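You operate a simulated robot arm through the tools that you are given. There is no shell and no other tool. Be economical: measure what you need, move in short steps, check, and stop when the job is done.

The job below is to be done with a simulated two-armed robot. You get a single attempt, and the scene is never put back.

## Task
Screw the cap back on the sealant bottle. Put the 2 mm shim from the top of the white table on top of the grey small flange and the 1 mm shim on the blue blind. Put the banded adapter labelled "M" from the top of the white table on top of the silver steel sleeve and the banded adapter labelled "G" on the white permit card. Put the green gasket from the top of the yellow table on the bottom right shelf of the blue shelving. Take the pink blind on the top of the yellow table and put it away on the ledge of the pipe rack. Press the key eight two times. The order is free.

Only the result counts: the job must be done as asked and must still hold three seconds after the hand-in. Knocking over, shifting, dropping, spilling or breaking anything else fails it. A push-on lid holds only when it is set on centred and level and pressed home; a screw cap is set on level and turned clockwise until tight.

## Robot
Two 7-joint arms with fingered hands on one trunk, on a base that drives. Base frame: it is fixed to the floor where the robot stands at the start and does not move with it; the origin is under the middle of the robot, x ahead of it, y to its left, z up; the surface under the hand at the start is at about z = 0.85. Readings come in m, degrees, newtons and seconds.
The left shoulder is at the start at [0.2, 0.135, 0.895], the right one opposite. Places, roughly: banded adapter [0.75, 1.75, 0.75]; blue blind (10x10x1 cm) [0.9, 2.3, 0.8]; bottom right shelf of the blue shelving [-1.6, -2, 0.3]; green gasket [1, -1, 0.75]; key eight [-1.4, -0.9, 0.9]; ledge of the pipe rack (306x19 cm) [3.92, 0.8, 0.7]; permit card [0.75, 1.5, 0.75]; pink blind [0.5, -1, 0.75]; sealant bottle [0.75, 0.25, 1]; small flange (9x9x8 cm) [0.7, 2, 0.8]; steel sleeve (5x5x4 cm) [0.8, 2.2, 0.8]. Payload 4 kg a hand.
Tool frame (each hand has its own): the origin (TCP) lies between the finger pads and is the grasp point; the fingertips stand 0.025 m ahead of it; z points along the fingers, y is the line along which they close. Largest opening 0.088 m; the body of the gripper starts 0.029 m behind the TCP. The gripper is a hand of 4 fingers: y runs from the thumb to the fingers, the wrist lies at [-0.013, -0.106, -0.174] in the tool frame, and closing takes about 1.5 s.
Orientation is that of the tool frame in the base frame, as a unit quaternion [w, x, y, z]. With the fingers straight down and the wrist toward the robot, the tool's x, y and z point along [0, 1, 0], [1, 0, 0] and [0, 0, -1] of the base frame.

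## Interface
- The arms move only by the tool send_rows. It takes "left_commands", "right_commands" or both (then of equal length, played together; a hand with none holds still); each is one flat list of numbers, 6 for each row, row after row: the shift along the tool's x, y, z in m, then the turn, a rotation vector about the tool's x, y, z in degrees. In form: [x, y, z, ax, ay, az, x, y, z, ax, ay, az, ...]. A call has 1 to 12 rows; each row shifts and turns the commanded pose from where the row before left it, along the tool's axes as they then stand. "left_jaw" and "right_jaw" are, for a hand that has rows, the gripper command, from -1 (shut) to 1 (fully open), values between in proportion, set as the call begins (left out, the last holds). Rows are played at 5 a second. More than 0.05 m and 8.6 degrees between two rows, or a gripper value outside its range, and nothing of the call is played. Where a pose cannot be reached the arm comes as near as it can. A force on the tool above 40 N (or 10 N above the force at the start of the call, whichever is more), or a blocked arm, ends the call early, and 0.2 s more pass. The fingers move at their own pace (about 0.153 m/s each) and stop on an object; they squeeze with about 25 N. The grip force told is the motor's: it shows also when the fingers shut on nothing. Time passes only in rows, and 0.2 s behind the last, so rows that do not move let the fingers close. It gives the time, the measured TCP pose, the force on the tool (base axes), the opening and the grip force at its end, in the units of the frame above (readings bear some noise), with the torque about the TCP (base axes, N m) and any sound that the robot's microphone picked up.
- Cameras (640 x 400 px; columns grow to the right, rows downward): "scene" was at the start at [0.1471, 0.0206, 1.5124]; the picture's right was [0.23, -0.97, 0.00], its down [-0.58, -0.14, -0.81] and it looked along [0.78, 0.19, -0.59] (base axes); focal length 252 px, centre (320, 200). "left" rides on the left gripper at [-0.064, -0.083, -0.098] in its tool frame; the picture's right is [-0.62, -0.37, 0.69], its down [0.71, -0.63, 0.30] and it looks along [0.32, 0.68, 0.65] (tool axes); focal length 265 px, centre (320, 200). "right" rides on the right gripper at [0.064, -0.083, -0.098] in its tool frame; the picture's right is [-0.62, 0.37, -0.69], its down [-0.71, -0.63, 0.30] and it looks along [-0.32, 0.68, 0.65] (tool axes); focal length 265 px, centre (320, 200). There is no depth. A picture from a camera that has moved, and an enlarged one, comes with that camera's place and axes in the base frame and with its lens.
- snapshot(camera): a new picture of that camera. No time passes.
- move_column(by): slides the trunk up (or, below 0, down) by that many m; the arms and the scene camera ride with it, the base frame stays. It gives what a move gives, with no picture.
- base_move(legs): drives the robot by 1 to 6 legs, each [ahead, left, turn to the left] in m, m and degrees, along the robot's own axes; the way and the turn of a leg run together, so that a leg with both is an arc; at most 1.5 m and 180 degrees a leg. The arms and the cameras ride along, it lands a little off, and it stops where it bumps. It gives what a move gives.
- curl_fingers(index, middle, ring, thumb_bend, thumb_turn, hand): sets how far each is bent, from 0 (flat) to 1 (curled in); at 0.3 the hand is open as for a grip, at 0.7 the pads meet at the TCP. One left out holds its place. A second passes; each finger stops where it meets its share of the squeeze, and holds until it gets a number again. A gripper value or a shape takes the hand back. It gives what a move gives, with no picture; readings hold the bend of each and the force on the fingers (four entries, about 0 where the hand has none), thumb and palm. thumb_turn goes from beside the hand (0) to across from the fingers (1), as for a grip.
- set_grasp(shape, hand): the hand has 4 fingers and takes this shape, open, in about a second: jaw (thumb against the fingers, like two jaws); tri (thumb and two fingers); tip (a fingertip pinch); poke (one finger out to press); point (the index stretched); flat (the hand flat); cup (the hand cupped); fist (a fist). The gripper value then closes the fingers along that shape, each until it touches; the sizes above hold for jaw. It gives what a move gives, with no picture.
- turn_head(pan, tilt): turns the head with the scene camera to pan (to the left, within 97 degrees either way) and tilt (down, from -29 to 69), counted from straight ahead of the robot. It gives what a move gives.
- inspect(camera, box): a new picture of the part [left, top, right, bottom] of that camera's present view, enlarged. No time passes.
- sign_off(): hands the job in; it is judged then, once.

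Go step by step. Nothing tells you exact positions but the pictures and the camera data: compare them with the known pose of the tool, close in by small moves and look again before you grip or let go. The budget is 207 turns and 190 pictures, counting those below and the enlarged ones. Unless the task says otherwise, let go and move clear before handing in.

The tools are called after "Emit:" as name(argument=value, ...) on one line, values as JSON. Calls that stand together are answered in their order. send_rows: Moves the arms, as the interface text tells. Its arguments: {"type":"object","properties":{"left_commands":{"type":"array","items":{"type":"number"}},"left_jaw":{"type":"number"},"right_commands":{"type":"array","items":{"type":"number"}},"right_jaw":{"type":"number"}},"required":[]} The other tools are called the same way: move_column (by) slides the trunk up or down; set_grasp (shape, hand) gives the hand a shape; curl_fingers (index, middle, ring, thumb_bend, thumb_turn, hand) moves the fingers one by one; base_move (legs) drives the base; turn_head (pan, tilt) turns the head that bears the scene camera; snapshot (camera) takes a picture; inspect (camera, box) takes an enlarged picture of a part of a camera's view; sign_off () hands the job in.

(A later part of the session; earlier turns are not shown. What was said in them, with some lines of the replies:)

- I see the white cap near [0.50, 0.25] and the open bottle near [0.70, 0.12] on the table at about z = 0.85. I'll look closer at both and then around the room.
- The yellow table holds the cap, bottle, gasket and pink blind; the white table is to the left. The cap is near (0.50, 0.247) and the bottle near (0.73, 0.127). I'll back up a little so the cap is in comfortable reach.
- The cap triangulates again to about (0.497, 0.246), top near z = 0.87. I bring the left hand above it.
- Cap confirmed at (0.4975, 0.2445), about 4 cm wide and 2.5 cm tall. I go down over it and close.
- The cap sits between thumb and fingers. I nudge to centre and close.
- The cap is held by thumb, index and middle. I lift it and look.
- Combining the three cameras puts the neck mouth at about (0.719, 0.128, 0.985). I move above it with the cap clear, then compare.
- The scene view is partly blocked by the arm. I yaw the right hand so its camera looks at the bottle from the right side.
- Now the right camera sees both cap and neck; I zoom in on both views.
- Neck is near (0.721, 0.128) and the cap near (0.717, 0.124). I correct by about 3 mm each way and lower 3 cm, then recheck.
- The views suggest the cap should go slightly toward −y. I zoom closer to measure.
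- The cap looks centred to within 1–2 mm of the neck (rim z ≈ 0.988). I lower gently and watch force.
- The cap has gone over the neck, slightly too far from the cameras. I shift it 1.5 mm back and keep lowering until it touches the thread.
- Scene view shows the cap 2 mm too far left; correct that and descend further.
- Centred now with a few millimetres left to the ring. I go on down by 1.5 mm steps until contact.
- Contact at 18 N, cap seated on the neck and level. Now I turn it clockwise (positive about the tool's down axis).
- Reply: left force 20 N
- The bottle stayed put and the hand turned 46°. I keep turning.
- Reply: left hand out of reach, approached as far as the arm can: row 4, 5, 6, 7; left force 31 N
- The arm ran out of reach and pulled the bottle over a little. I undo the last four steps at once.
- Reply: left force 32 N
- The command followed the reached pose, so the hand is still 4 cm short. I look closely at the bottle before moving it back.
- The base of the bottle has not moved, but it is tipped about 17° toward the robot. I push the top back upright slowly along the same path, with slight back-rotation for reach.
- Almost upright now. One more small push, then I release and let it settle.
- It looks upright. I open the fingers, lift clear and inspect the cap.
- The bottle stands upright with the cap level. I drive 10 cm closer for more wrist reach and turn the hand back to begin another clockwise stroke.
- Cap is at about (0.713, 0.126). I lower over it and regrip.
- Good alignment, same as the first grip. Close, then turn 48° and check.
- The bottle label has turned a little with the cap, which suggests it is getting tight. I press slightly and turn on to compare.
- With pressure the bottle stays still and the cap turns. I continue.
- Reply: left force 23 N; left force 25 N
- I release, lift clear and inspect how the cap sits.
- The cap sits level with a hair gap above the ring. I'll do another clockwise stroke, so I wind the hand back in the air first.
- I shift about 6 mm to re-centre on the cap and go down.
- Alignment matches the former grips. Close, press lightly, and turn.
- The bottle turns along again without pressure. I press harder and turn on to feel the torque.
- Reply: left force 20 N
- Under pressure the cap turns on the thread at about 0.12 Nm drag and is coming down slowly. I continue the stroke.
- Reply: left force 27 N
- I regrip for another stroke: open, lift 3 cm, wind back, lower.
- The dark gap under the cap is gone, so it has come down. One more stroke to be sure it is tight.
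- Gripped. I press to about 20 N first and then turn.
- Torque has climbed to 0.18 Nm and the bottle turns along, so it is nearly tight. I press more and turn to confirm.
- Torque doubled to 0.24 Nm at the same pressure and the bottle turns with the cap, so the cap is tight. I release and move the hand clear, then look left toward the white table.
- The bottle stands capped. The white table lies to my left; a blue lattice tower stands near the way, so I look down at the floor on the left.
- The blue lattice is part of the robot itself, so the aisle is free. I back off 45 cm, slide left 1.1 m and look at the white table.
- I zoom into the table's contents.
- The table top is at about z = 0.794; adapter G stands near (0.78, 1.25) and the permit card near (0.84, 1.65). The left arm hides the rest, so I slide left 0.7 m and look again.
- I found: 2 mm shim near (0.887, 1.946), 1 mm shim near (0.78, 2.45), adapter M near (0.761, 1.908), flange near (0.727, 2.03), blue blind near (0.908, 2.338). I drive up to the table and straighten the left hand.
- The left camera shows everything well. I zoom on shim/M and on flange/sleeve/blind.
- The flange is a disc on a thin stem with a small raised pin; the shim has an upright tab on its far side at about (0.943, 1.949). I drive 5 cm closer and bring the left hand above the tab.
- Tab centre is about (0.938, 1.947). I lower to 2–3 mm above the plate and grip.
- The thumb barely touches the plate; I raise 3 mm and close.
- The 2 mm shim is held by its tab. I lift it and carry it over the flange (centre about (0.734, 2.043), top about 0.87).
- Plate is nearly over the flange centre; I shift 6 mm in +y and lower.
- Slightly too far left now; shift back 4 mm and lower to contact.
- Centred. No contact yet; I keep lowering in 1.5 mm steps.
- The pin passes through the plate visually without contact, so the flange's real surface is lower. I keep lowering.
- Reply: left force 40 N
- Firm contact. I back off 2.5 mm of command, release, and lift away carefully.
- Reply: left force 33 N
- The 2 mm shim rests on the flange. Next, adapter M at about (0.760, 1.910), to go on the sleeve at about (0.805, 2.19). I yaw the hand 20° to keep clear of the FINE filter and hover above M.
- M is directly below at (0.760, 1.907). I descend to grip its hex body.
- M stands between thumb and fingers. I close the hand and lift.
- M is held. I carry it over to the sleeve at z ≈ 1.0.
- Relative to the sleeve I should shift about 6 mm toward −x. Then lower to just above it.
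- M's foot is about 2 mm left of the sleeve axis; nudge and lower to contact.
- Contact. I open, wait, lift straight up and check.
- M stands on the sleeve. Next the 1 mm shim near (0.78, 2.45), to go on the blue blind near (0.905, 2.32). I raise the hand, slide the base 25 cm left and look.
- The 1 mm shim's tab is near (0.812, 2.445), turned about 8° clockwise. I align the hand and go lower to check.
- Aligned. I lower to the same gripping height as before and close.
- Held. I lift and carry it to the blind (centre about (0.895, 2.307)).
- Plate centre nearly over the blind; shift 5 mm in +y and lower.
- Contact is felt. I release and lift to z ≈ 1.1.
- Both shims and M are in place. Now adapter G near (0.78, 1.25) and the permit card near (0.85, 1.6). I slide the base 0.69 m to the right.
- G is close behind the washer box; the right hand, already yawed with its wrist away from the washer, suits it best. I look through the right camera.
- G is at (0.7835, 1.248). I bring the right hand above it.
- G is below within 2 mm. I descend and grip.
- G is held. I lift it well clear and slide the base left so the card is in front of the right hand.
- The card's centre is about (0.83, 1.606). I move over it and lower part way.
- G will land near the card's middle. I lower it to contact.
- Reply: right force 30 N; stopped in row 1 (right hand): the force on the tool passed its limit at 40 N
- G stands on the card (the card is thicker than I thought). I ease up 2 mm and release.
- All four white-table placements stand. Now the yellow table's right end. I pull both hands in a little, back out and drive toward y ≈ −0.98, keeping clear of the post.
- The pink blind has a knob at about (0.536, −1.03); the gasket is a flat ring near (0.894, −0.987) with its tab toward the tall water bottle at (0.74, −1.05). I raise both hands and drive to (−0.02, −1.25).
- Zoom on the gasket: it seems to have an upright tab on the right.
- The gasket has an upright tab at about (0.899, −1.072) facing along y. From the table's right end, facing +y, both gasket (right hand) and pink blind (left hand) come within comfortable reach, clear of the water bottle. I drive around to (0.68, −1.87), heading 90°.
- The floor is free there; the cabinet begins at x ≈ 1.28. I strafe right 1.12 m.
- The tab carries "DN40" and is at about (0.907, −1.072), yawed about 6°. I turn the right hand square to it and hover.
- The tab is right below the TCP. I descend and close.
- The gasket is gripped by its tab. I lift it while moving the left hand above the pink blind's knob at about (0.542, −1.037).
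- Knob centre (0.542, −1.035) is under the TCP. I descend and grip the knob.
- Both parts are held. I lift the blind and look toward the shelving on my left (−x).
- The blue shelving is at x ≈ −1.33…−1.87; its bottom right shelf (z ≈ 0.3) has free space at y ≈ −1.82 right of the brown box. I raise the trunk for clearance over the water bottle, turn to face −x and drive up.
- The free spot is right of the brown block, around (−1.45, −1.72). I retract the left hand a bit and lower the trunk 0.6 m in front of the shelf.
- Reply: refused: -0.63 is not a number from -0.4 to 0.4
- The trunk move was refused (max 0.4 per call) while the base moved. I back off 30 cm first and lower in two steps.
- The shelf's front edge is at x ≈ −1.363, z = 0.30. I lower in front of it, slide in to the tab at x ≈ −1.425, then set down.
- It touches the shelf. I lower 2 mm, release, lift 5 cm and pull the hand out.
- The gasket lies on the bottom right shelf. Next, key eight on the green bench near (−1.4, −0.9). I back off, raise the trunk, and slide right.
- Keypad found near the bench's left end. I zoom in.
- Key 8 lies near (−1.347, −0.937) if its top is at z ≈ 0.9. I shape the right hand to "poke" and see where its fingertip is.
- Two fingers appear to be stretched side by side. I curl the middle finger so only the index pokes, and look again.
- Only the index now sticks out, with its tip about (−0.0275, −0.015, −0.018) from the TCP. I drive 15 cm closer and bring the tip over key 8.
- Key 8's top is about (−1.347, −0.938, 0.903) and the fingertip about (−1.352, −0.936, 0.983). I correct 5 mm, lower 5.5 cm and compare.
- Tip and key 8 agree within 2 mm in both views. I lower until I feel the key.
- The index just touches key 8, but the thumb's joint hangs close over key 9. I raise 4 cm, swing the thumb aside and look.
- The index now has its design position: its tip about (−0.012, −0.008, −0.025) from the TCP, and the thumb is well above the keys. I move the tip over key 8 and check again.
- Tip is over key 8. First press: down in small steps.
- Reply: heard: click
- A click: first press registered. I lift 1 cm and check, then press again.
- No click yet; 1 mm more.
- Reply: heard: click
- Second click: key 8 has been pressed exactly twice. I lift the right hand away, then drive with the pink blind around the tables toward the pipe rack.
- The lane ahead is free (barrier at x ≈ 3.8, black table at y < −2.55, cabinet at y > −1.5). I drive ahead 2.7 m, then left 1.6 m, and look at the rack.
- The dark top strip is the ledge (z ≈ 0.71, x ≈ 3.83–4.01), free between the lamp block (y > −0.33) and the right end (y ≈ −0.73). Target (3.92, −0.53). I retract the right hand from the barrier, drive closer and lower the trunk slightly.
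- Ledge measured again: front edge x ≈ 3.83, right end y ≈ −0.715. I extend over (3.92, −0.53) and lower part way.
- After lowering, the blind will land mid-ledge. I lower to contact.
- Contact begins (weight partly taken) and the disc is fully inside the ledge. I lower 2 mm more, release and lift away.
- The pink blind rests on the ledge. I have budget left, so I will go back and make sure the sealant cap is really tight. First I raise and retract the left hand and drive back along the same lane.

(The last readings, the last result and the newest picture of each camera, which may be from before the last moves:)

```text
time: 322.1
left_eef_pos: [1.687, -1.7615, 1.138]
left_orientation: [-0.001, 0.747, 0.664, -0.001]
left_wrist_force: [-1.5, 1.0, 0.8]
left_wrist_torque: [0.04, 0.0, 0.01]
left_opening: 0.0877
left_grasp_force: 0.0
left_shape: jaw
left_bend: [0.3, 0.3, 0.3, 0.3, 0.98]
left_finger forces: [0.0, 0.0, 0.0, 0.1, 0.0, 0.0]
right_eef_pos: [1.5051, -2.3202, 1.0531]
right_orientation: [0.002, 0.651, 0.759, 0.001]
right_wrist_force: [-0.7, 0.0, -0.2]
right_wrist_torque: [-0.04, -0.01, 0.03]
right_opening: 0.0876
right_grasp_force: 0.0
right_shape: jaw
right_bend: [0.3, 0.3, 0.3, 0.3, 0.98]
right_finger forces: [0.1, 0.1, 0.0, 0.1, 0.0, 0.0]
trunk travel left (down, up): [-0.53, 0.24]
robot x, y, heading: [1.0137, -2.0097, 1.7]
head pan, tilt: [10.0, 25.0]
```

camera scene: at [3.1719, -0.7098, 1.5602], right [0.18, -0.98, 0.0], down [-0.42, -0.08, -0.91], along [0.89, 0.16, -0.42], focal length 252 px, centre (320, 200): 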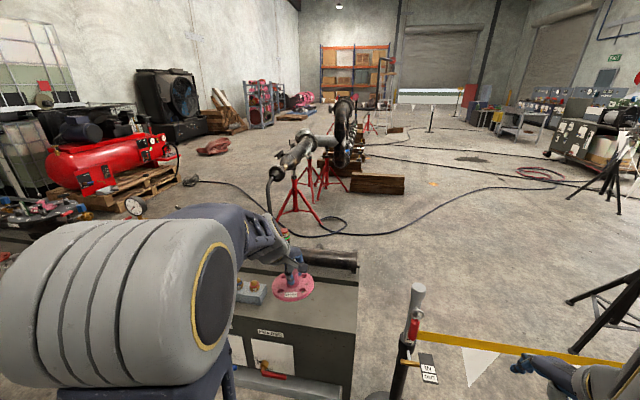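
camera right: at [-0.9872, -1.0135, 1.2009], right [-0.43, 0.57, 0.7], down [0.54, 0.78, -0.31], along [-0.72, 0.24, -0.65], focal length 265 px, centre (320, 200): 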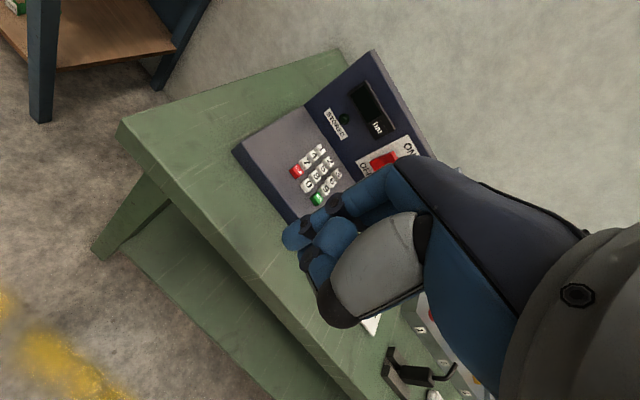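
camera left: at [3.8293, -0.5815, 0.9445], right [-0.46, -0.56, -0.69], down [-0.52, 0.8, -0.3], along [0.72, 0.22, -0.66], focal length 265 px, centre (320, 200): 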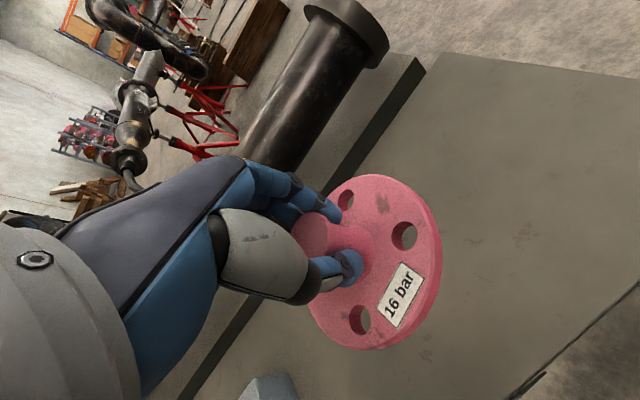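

Emit:
base_move(legs=[[0, 0.03, -1.7], [-1.48, 0, 0], [0, 1.0, 0], [0, 0.95, 0]])

Emit:
turn_head(pan=18, tilt=40)

Emit:
snapshot(camera="scene")

```text
time: 339.1
left_eef_pos: [0.1959, 0.1705, 1.1384]
left_orientation: [-0.001, 0.754, 0.657, -0.002]
left_wrist_force: [0.4, -0.7, 0.5]
left_wrist_torque: [0.0, 0.0, 0.02]
left_opening: 0.0878
left_grasp_force: 0.1
left_shape: jaw
left_bend: [0.3, 0.3, 0.3, 0.3, 0.98]
left_finger forces: [0.1, 0.1, 0.0, 0.1, 0.1, 0.1]
right_eef_pos: [0.0058, -0.3845, 1.0516]
right_orientation: [0.002, 0.658, 0.753, 0.001]
right_wrist_force: [0.5, -0.8, 0.1]
right_wrist_torque: [-0.05, 0.01, -0.02]
right_opening: 0.0877
right_grasp_force: 0.1
right_shape: jaw
right_bend: [0.3, 0.3, 0.3, 0.3, 0.98]
right_finger forces: [0.0, 0.0, 0.1, 0.1, 0.0, 0.0]
trunk travel left (down, up): [-0.53, 0.24]
robot x, y, heading: [-0.4807, -0.0674, 0.7]
head pan, tilt: [10.0, 25.0]
```

```text
time: 339.9
left_eef_pos: [0.196, 0.1703, 1.1389]
left_orientation: [-0.001, 0.754, 0.657, -0.001]
left_wrist_force: [0.2, -0.3, -0.3]
left_wrist_torque: [-0.01, -0.01, -0.01]
left_opening: 0.0877
left_grasp_force: 0.0
left_shape: jaw
left_bend: [0.3, 0.3, 0.3, 0.3, 0.98]
left_finger forces: [0.1, 0.0, 0.0, 0.1, 0.0, 0.0]
right_eef_pos: [0.0044, -0.3843, 1.0526]
right_orientation: [0.002, 0.657, 0.754, 0.002]
right_wrist_force: [-0.9, 0.9, 0.6]
right_wrist_torque: [0.0, 0.0, -0.01]
right_opening: 0.0881
right_grasp_force: 0.0
right_shape: jaw
right_bend: [0.3, 0.3, 0.3, 0.3, 0.98]
right_finger forces: [0.1, 0.1, 0.1, 0.0, 0.1, 0.0]
trunk travel left (down, up): [-0.53, 0.24]
robot x, y, heading: [-0.4832, -0.0666, 1.0]
head pan, tilt: [18.0, 40.0]
```

```text
8 pictures are left
camera scene: at [-0.3374, -0.0357, 1.537], right [0.32, -0.95, 0.0], down [-0.61, -0.21, -0.77], along [0.73, 0.25, -0.64], focal length 252 px, centre (320, 200)
```

scene: 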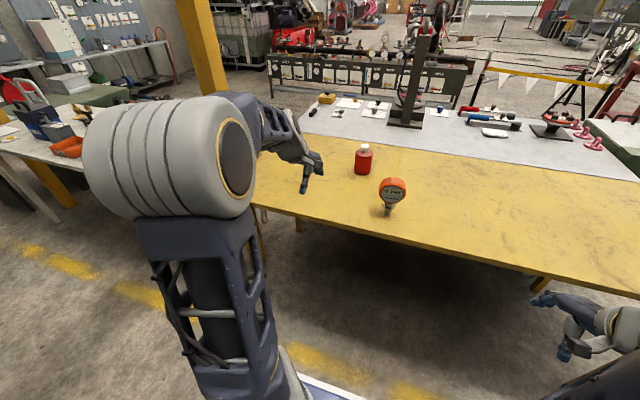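

The bottle stands upright and capped. I drive up, yaw the left hand back and hover above the cap.

Emit:
base_move(legs=[[0.43, 0, -1]])

Emit:
send_rows(left_commands=[0, 0, 0, 0, 0, -8.4, 0, 0, 0, 0, 0, -8.4, 0, 0, 0, 0, 0, -8.4, 0, 0, 0, 0, 0, -8.4, 0, 0, 0, 0, 0, -8.4, -0.031, 0.0107, 0, 0, 0, 0, -0.031, 0.0107, 0, 0, 0, 0, -0.031, 0.0107, 0, 0, 0, 0, 0, 0, 0.035, 0, 0, 0])

Emit:
snapshot(camera="left")

```text
time: 342.5
left_eef_pos: [0.6324, 0.1668, 1.1393]
left_orientation: [-0.001, 0.757, 0.653, -0.002]
left_wrist_force: [-0.2, 0.0, 0.1]
left_wrist_torque: [-0.03, -0.02, -0.02]
left_opening: 0.0877
left_grasp_force: 0.1
left_shape: jaw
left_bend: [0.3, 0.3, 0.3, 0.3, 0.98]
left_finger forces: [0.0, 0.0, 0.1, 0.1, 0.0, 0.1]
right_eef_pos: [0.4355, -0.3851, 1.0517]
right_orientation: [0.002, 0.662, 0.75, 0.002]
right_wrist_force: [0.2, -0.5, 0.3]
right_wrist_torque: [-0.02, 0.01, 0.01]
right_opening: 0.0875
right_grasp_force: 0.1
right_shape: jaw
right_bend: [0.3, 0.3, 0.3, 0.3, 0.98]
right_finger forces: [0.0, 0.0, 0.0, 0.0, 0.1, 0.1]
trunk travel left (down, up): [-0.53, 0.24]
robot x, y, heading: [-0.0462, -0.0624, 0.1]
head pan, tilt: [18.0, 40.0]
```

```text
time: 344.5
left_eef_pos: [0.7096, 0.108, 1.1015]
left_orientation: [-0.002, 0.473, 0.881, -0.001]
left_wrist_force: [-0.4, -0.4, 0.4]
left_wrist_torque: [0.01, -0.01, -0.01]
left_opening: 0.0877
left_grasp_force: 0.1
left_shape: jaw
left_bend: [0.3, 0.3, 0.3, 0.3, 0.98]
left_finger forces: [0.1, 0.1, 0.1, 0.1, 0.1, 0.0]
right_eef_pos: [0.4361, -0.3853, 1.0517]
right_orientation: [0.001, 0.662, 0.75, 0.0]
right_wrist_force: [-0.5, 0.4, -0.4]
right_wrist_torque: [0.01, 0.02, 0.03]
right_opening: 0.0879
right_grasp_force: 0.1
right_shape: jaw
right_bend: [0.3, 0.3, 0.3, 0.3, 0.98]
right_finger forces: [0.0, 0.0, 0.1, 0.0, 0.0, 0.0]
trunk travel left (down, up): [-0.53, 0.24]
robot x, y, heading: [-0.0514, -0.0586, 0.2]
head pan, tilt: [18.0, 40.0]
```

```text
7 pictures are left
camera left: at [0.6766, 0.0065, 1.1992], right [0.03, -0.72, -0.69], down [-0.92, 0.25, -0.3], along [0.39, 0.65, -0.66], focal length 265 px, centre (320, 200)
```

left: 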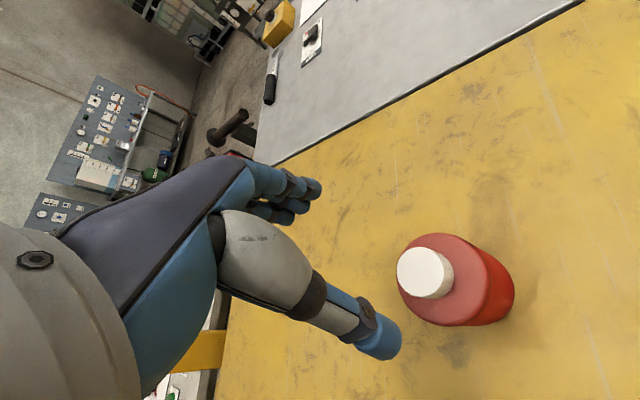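

Compared with the earlier hover picture, I need about (−2, −8) mm in tool axes. I apply that and go down to the cap.

Emit:
send_rows(left_commands=[-0.002, -0.0076, 0.03, 0, 0, 0, 0, 0, 0.04, 0, 0, 0, 0, 0, 0.036, 0, 0, 0])

Emit:
snapshot(camera="left")

```text
time: 345.3
left_eef_pos: [0.7049, 0.1039, 0.998]
left_orientation: [-0.001, 0.473, 0.881, 0.0]
left_wrist_force: [-0.2, 0.6, -0.3]
left_wrist_torque: [-0.03, -0.03, 0.03]
left_opening: 0.0876
left_grasp_force: 0.1
left_shape: jaw
left_bend: [0.3, 0.3, 0.3, 0.3, 0.98]
left_finger forces: [0.0, 0.1, 0.1, 0.0, 0.0, 0.0]
right_eef_pos: [0.4362, -0.3849, 1.0522]
right_orientation: [0.002, 0.662, 0.749, 0.003]
right_wrist_force: [0.0, -0.6, -0.7]
right_wrist_torque: [0.02, 0.02, 0.02]
right_opening: 0.0879
right_grasp_force: 0.0
right_shape: jaw
right_bend: [0.3, 0.3, 0.3, 0.3, 0.98]
right_finger forces: [0.0, 0.0, 0.1, 0.1, 0.0, 0.0]
trunk travel left (down, up): [-0.53, 0.24]
robot x, y, heading: [-0.0471, -0.0632, 0.3]
head pan, tilt: [18.0, 40.0]
```

```text
6 pictures are left
camera left: at [0.6713, 0.0014, 1.0956], right [0.03, -0.72, -0.69], down [-0.92, 0.25, -0.3], along [0.39, 0.65, -0.66], focal length 265 px, centre (320, 200)
```

left: 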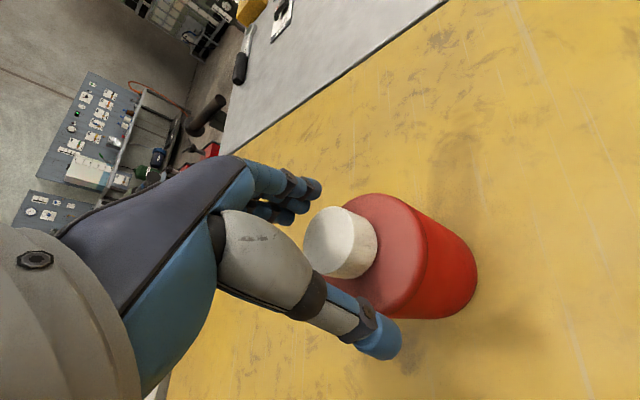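

Aligned as in the good grips. Close, press, and turn while reading the torque.

Emit:
send_rows(left_commands=[0, 0, 0, 0, 0, 0, 0, 0, 0, 0, 0, 0, 0, 0, 0, 0, 0, 0, 0, 0, 0, 0, 0, 0, 0, 0, 0, 0, 0, 0, 0, 0, 0, 0, 0, 0, 0, 0, 0, 0, 0, 0], left_jaw=-1)

Emit:
send_rows(left_commands=[0, 0, 0.0015, 0, 0, 0, 0, 0, 0.0015, 0, 0, 0, 0, 0, 0.0015, 0, 0, 0])

Emit:
send_rows(left_commands=[0, 0, 0.0005, 0, 0, 8, 0, 0, 0, 0, 0, 8])

Emit:
inspect(camera="scene", box=[260, 110, 400, 200])

```text
time: 346.9
left_eef_pos: [0.7053, 0.1028, 0.9993]
left_orientation: [-0.001, 0.473, 0.881, -0.001]
left_wrist_force: [-0.2, -0.4, -0.3]
left_wrist_torque: [0.03, -0.01, 0.05]
left_opening: 0.0321
left_grasp_force: 25.0
left_shape: jaw
left_bend: [0.74, 0.48, 0.51, 0.75, 1.0]
left_finger forces: [13.7, 6.7, 0.1, 0.0, 21.6, 0.0]
right_eef_pos: [0.4354, -0.3864, 1.0522]
right_orientation: [0.003, 0.662, 0.75, 0.002]
right_wrist_force: [-0.3, 0.6, -0.3]
right_wrist_torque: [0.01, 0.0, 0.0]
right_opening: 0.0877
right_grasp_force: 0.0
right_shape: jaw
right_bend: [0.3, 0.3, 0.3, 0.3, 0.98]
right_finger forces: [0.1, 0.0, 0.1, 0.0, 0.0, 0.0]
trunk travel left (down, up): [-0.53, 0.24]
robot x, y, heading: [-0.0458, -0.0626, -0.0]
head pan, tilt: [18.0, 40.0]
```

```text
time: 347.7
left_eef_pos: [0.7037, 0.1026, 0.9948]
left_orientation: [0.0, 0.472, 0.881, -0.001]
left_wrist_force: [-6.3, 1.0, 17.4]
left_wrist_torque: [0.07, 0.09, 0.04]
left_opening: 0.0324
left_grasp_force: 25.0
left_shape: jaw
left_bend: [0.74, 0.48, 0.51, 0.74, 1.0]
left_finger forces: [13.6, 8.7, 0.0, 0.0, 26.8, 0.0]
right_eef_pos: [0.4352, -0.386, 1.0535]
right_orientation: [0.002, 0.662, 0.75, 0.003]
right_wrist_force: [-1.1, 0.2, 0.5]
right_wrist_torque: [-0.01, 0.0, 0.01]
right_opening: 0.0878
right_grasp_force: 0.0
right_shape: jaw
right_bend: [0.3, 0.3, 0.3, 0.3, 0.98]
right_finger forces: [0.0, 0.0, 0.0, 0.0, 0.1, 0.0]
trunk travel left (down, up): [-0.53, 0.24]
robot x, y, heading: [-0.0469, -0.0611, 0.3]
head pan, tilt: [18.0, 40.0]
```

```text
time: 348.3
left_eef_pos: [0.7062, 0.1022, 0.9948]
left_orientation: [0.001, 0.591, 0.806, 0.0]
left_wrist_force: [0.3, 4.8, 19.5]
left_wrist_torque: [0.14, -0.17, 0.13]
left_opening: 0.0346
left_grasp_force: 24.5
left_shape: jaw
left_bend: [0.74, 0.48, 0.51, 0.77, 1.0]
left_finger forces: [16.4, 10.7, 0.0, 0.1, 23.5, 0.1]
right_eef_pos: [0.4353, -0.3857, 1.0522]
right_orientation: [0.002, 0.662, 0.75, 0.002]
right_wrist_force: [-0.7, -0.8, -0.9]
right_wrist_torque: [0.04, 0.0, 0.01]
right_opening: 0.0876
right_grasp_force: 0.0
right_shape: jaw
right_bend: [0.3, 0.3, 0.3, 0.3, 0.98]
right_finger forces: [0.0, 0.0, 0.0, 0.1, 0.0, 0.0]
trunk travel left (down, up): [-0.53, 0.24]
robot x, y, heading: [-0.0464, -0.0616, 0.0]
head pan, tilt: [18.0, 40.0]
```

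```text
4.44 times, centred on (330, 155) of scene
camera zoom: at [0.0964, -0.0335, 1.537], right [0.31, -0.95, 0.0], down [-0.61, -0.2, -0.77], along [0.73, 0.24, -0.64], focal length 1120 px, centre (276, 400)
```

zoom: 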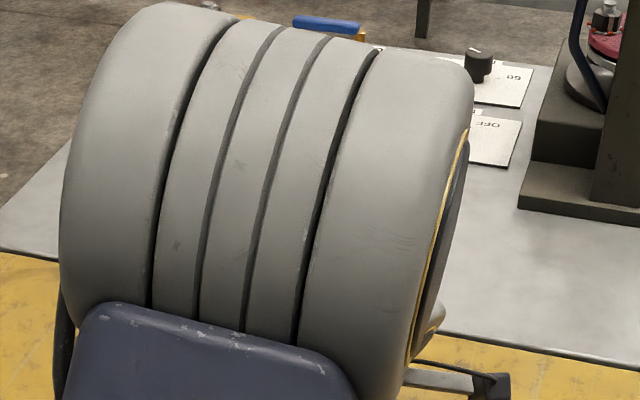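

Emit:
send_rows(left_commands=[0, 0, 0, 0, 0, 8, 0, 0, 0, 0, 0, 8])

Emit:
send_rows(left_commands=[0, 0, 0.0005, 0, 0, 8, 0, 0, 0, 0, 0, 8])

Emit:
send_rows(left_commands=[0, 0, 0.0005, 0, 0, 8, 0, 0, 0, 0, 0, 8])

Emit:
snapshot(camera="left")

```text
time: 348.9
left_eef_pos: [0.7071, 0.1016, 0.9931]
left_orientation: [0.0, 0.698, 0.716, 0.0]
left_wrist_force: [3.6, 5.2, 19.6]
left_wrist_torque: [0.11, -0.35, 0.19]
left_opening: 0.035
left_grasp_force: 24.4
left_shape: jaw
left_bend: [0.74, 0.48, 0.51, 0.78, 0.97]
left_finger forces: [17.8, 11.6, 0.0, 0.0, 22.2, 0.0]
right_eef_pos: [0.4355, -0.3871, 1.0516]
right_orientation: [0.002, 0.662, 0.749, 0.003]
right_wrist_force: [-0.2, -0.3, 0.1]
right_wrist_torque: [-0.03, 0.03, 0.0]
right_opening: 0.0879
right_grasp_force: 0.0
right_shape: jaw
right_bend: [0.3, 0.3, 0.3, 0.3, 0.98]
right_finger forces: [0.1, 0.0, 0.1, 0.0, 0.0, 0.0]
trunk travel left (down, up): [-0.53, 0.24]
robot x, y, heading: [-0.045, -0.0617, 0.1]
head pan, tilt: [18.0, 40.0]
```

```text
time: 349.5
left_eef_pos: [0.7055, 0.1006, 0.9935]
left_orientation: [0.0, 0.79, 0.613, -0.001]
left_wrist_force: [3.3, 3.1, 20.8]
left_wrist_torque: [-0.03, -0.41, 0.19]
left_opening: 0.0344
left_grasp_force: 25.5
left_shape: jaw
left_bend: [0.74, 0.48, 0.51, 0.78, 0.95]
left_finger forces: [18.2, 11.6, 0.0, 0.0, 23.4, 0.0]
right_eef_pos: [0.4361, -0.3856, 1.0516]
right_orientation: [0.003, 0.661, 0.75, 0.003]
right_wrist_force: [0.0, -0.1, 0.0]
right_wrist_torque: [0.04, 0.0, -0.02]
right_opening: 0.0878
right_grasp_force: 0.0
right_shape: jaw
right_bend: [0.3, 0.3, 0.3, 0.3, 0.98]
right_finger forces: [0.0, 0.0, 0.0, 0.0, 0.1, 0.0]
trunk travel left (down, up): [-0.53, 0.24]
robot x, y, heading: [-0.0449, -0.0586, 0.2]
head pan, tilt: [18.0, 40.0]
```

```text
time: 350.1
left_eef_pos: [0.7062, 0.1017, 0.9921]
left_orientation: [0.0, 0.868, 0.497, 0.0]
left_wrist_force: [4.6, 1.4, 20.7]
left_wrist_torque: [-0.19, -0.39, 0.34]
left_opening: 0.0339
left_grasp_force: 25.1
left_shape: jaw
left_bend: [0.74, 0.49, 0.51, 0.79, 0.93]
left_finger forces: [18.9, 11.3, 0.0, 0.1, 23.3, 0.1]
right_eef_pos: [0.4351, -0.3859, 1.0517]
right_orientation: [0.002, 0.662, 0.749, 0.003]
right_wrist_force: [-0.5, -0.9, 0.0]
right_wrist_torque: [0.03, 0.04, -0.04]
right_opening: 0.0878
right_grasp_force: 0.0
right_shape: jaw
right_bend: [0.3, 0.3, 0.3, 0.3, 0.98]
right_finger forces: [0.0, 0.1, 0.0, 0.0, 0.0, 0.0]
trunk travel left (down, up): [-0.53, 0.24]
robot x, y, heading: [-0.0446, -0.0613, 0.2]
head pan, tilt: [18.0, 40.0]
```

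```text
4 pictures are left
camera left: at [0.6014, 0.0871, 1.0896], right [-0.63, -0.35, -0.69], down [-0.18, 0.94, -0.31], along [0.75, -0.07, -0.65], focal length 265 px, centre (320, 200)
```

left: 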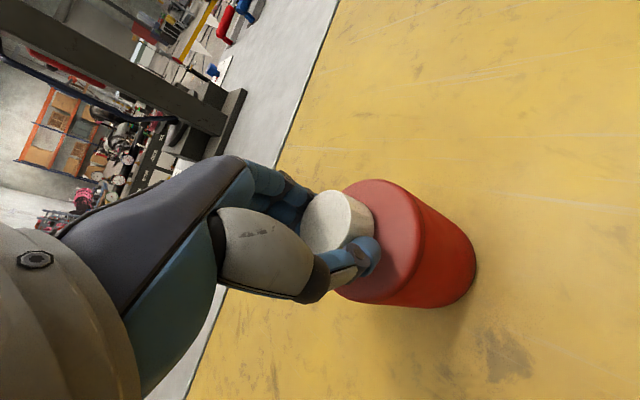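

Torque now reaches 0.34 Nm at the same pressure that earlier gave 0.12, so the cap is clearly tight. I release and lift straight up.

Emit:
send_rows(left_commands=[0, 0, -0.004, 0, 0, 0, 0, 0, 0, 0, 0, 0, 0, 0, 0, 0, 0, 0, 0, 0, 0, 0, 0, 0, 0, 0, 0, 0, 0, 0, 0, 0, 0, 0, 0, 0, 0, 0, -0.03, 0, 0, 0, 0, 0, -0.045, 0, 0, 0, 0, 0, -0.045, 0, 0, 0, 0, 0, -0.045, 0, 0, 0], left_jaw=1)

Emit:
snapshot(camera="left")

```text
time: 352.3
left_eef_pos: [0.7067, 0.1012, 1.1589]
left_orientation: [0.0, 0.868, 0.497, -0.001]
left_wrist_force: [0.5, -1.0, -0.2]
left_wrist_torque: [-0.02, 0.02, -0.01]
left_opening: 0.0876
left_grasp_force: 0.0
left_shape: jaw
left_bend: [0.3, 0.3, 0.3, 0.3, 0.98]
left_finger forces: [0.0, 0.0, 0.0, 0.1, 0.0, 0.1]
right_eef_pos: [0.4362, -0.3851, 1.0516]
right_orientation: [0.002, 0.662, 0.749, 0.001]
right_wrist_force: [-0.2, 0.8, 1.1]
right_wrist_torque: [0.02, 0.03, 0.04]
right_opening: 0.0877
right_grasp_force: 0.0
right_shape: jaw
right_bend: [0.3, 0.3, 0.3, 0.3, 0.98]
right_finger forces: [0.1, 0.1, 0.0, 0.0, 0.0, 0.0]
trunk travel left (down, up): [-0.53, 0.24]
robot x, y, heading: [-0.0438, -0.0609, 0.2]
head pan, tilt: [18.0, 40.0]
```

```text
3 pictures are left
camera left: at [0.6032, 0.0878, 1.2563], right [-0.63, -0.35, -0.69], down [-0.18, 0.94, -0.3], along [0.75, -0.07, -0.66], focal length 265 px, centre (320, 200)
```

left: 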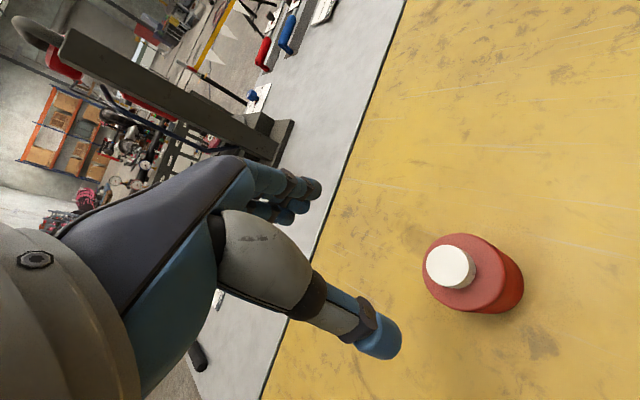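

The bottle stands upright with its cap on tight, both hands are empty and clear, and every other item was seen in its place. I hand in.

Emit:
sign_off()

```text
The job is handed in.
```

I finished every part of the job and handed it in; the result of the judging isn't known yet.

- **Sealant cap:** It is on the bottle and turned tight. On the first try the arm ran out of reach and tipped the bottle about 17°. I set it upright again, and it now stands a few centimetres from where it started.
- **Shims:** The 2 mm shim is on the grey small flange and the 1 mm shim is on the blue blind.
- **Adapters:** M stands on the steel sleeve and G stands on the permit card.
- **Green gasket:** It is on the bottom right shelf of the blue shelving.
- **Pink blind:** It is on the ledge of the pipe rack.
- **Key eight:** I pressed it twice and heard a click each time.
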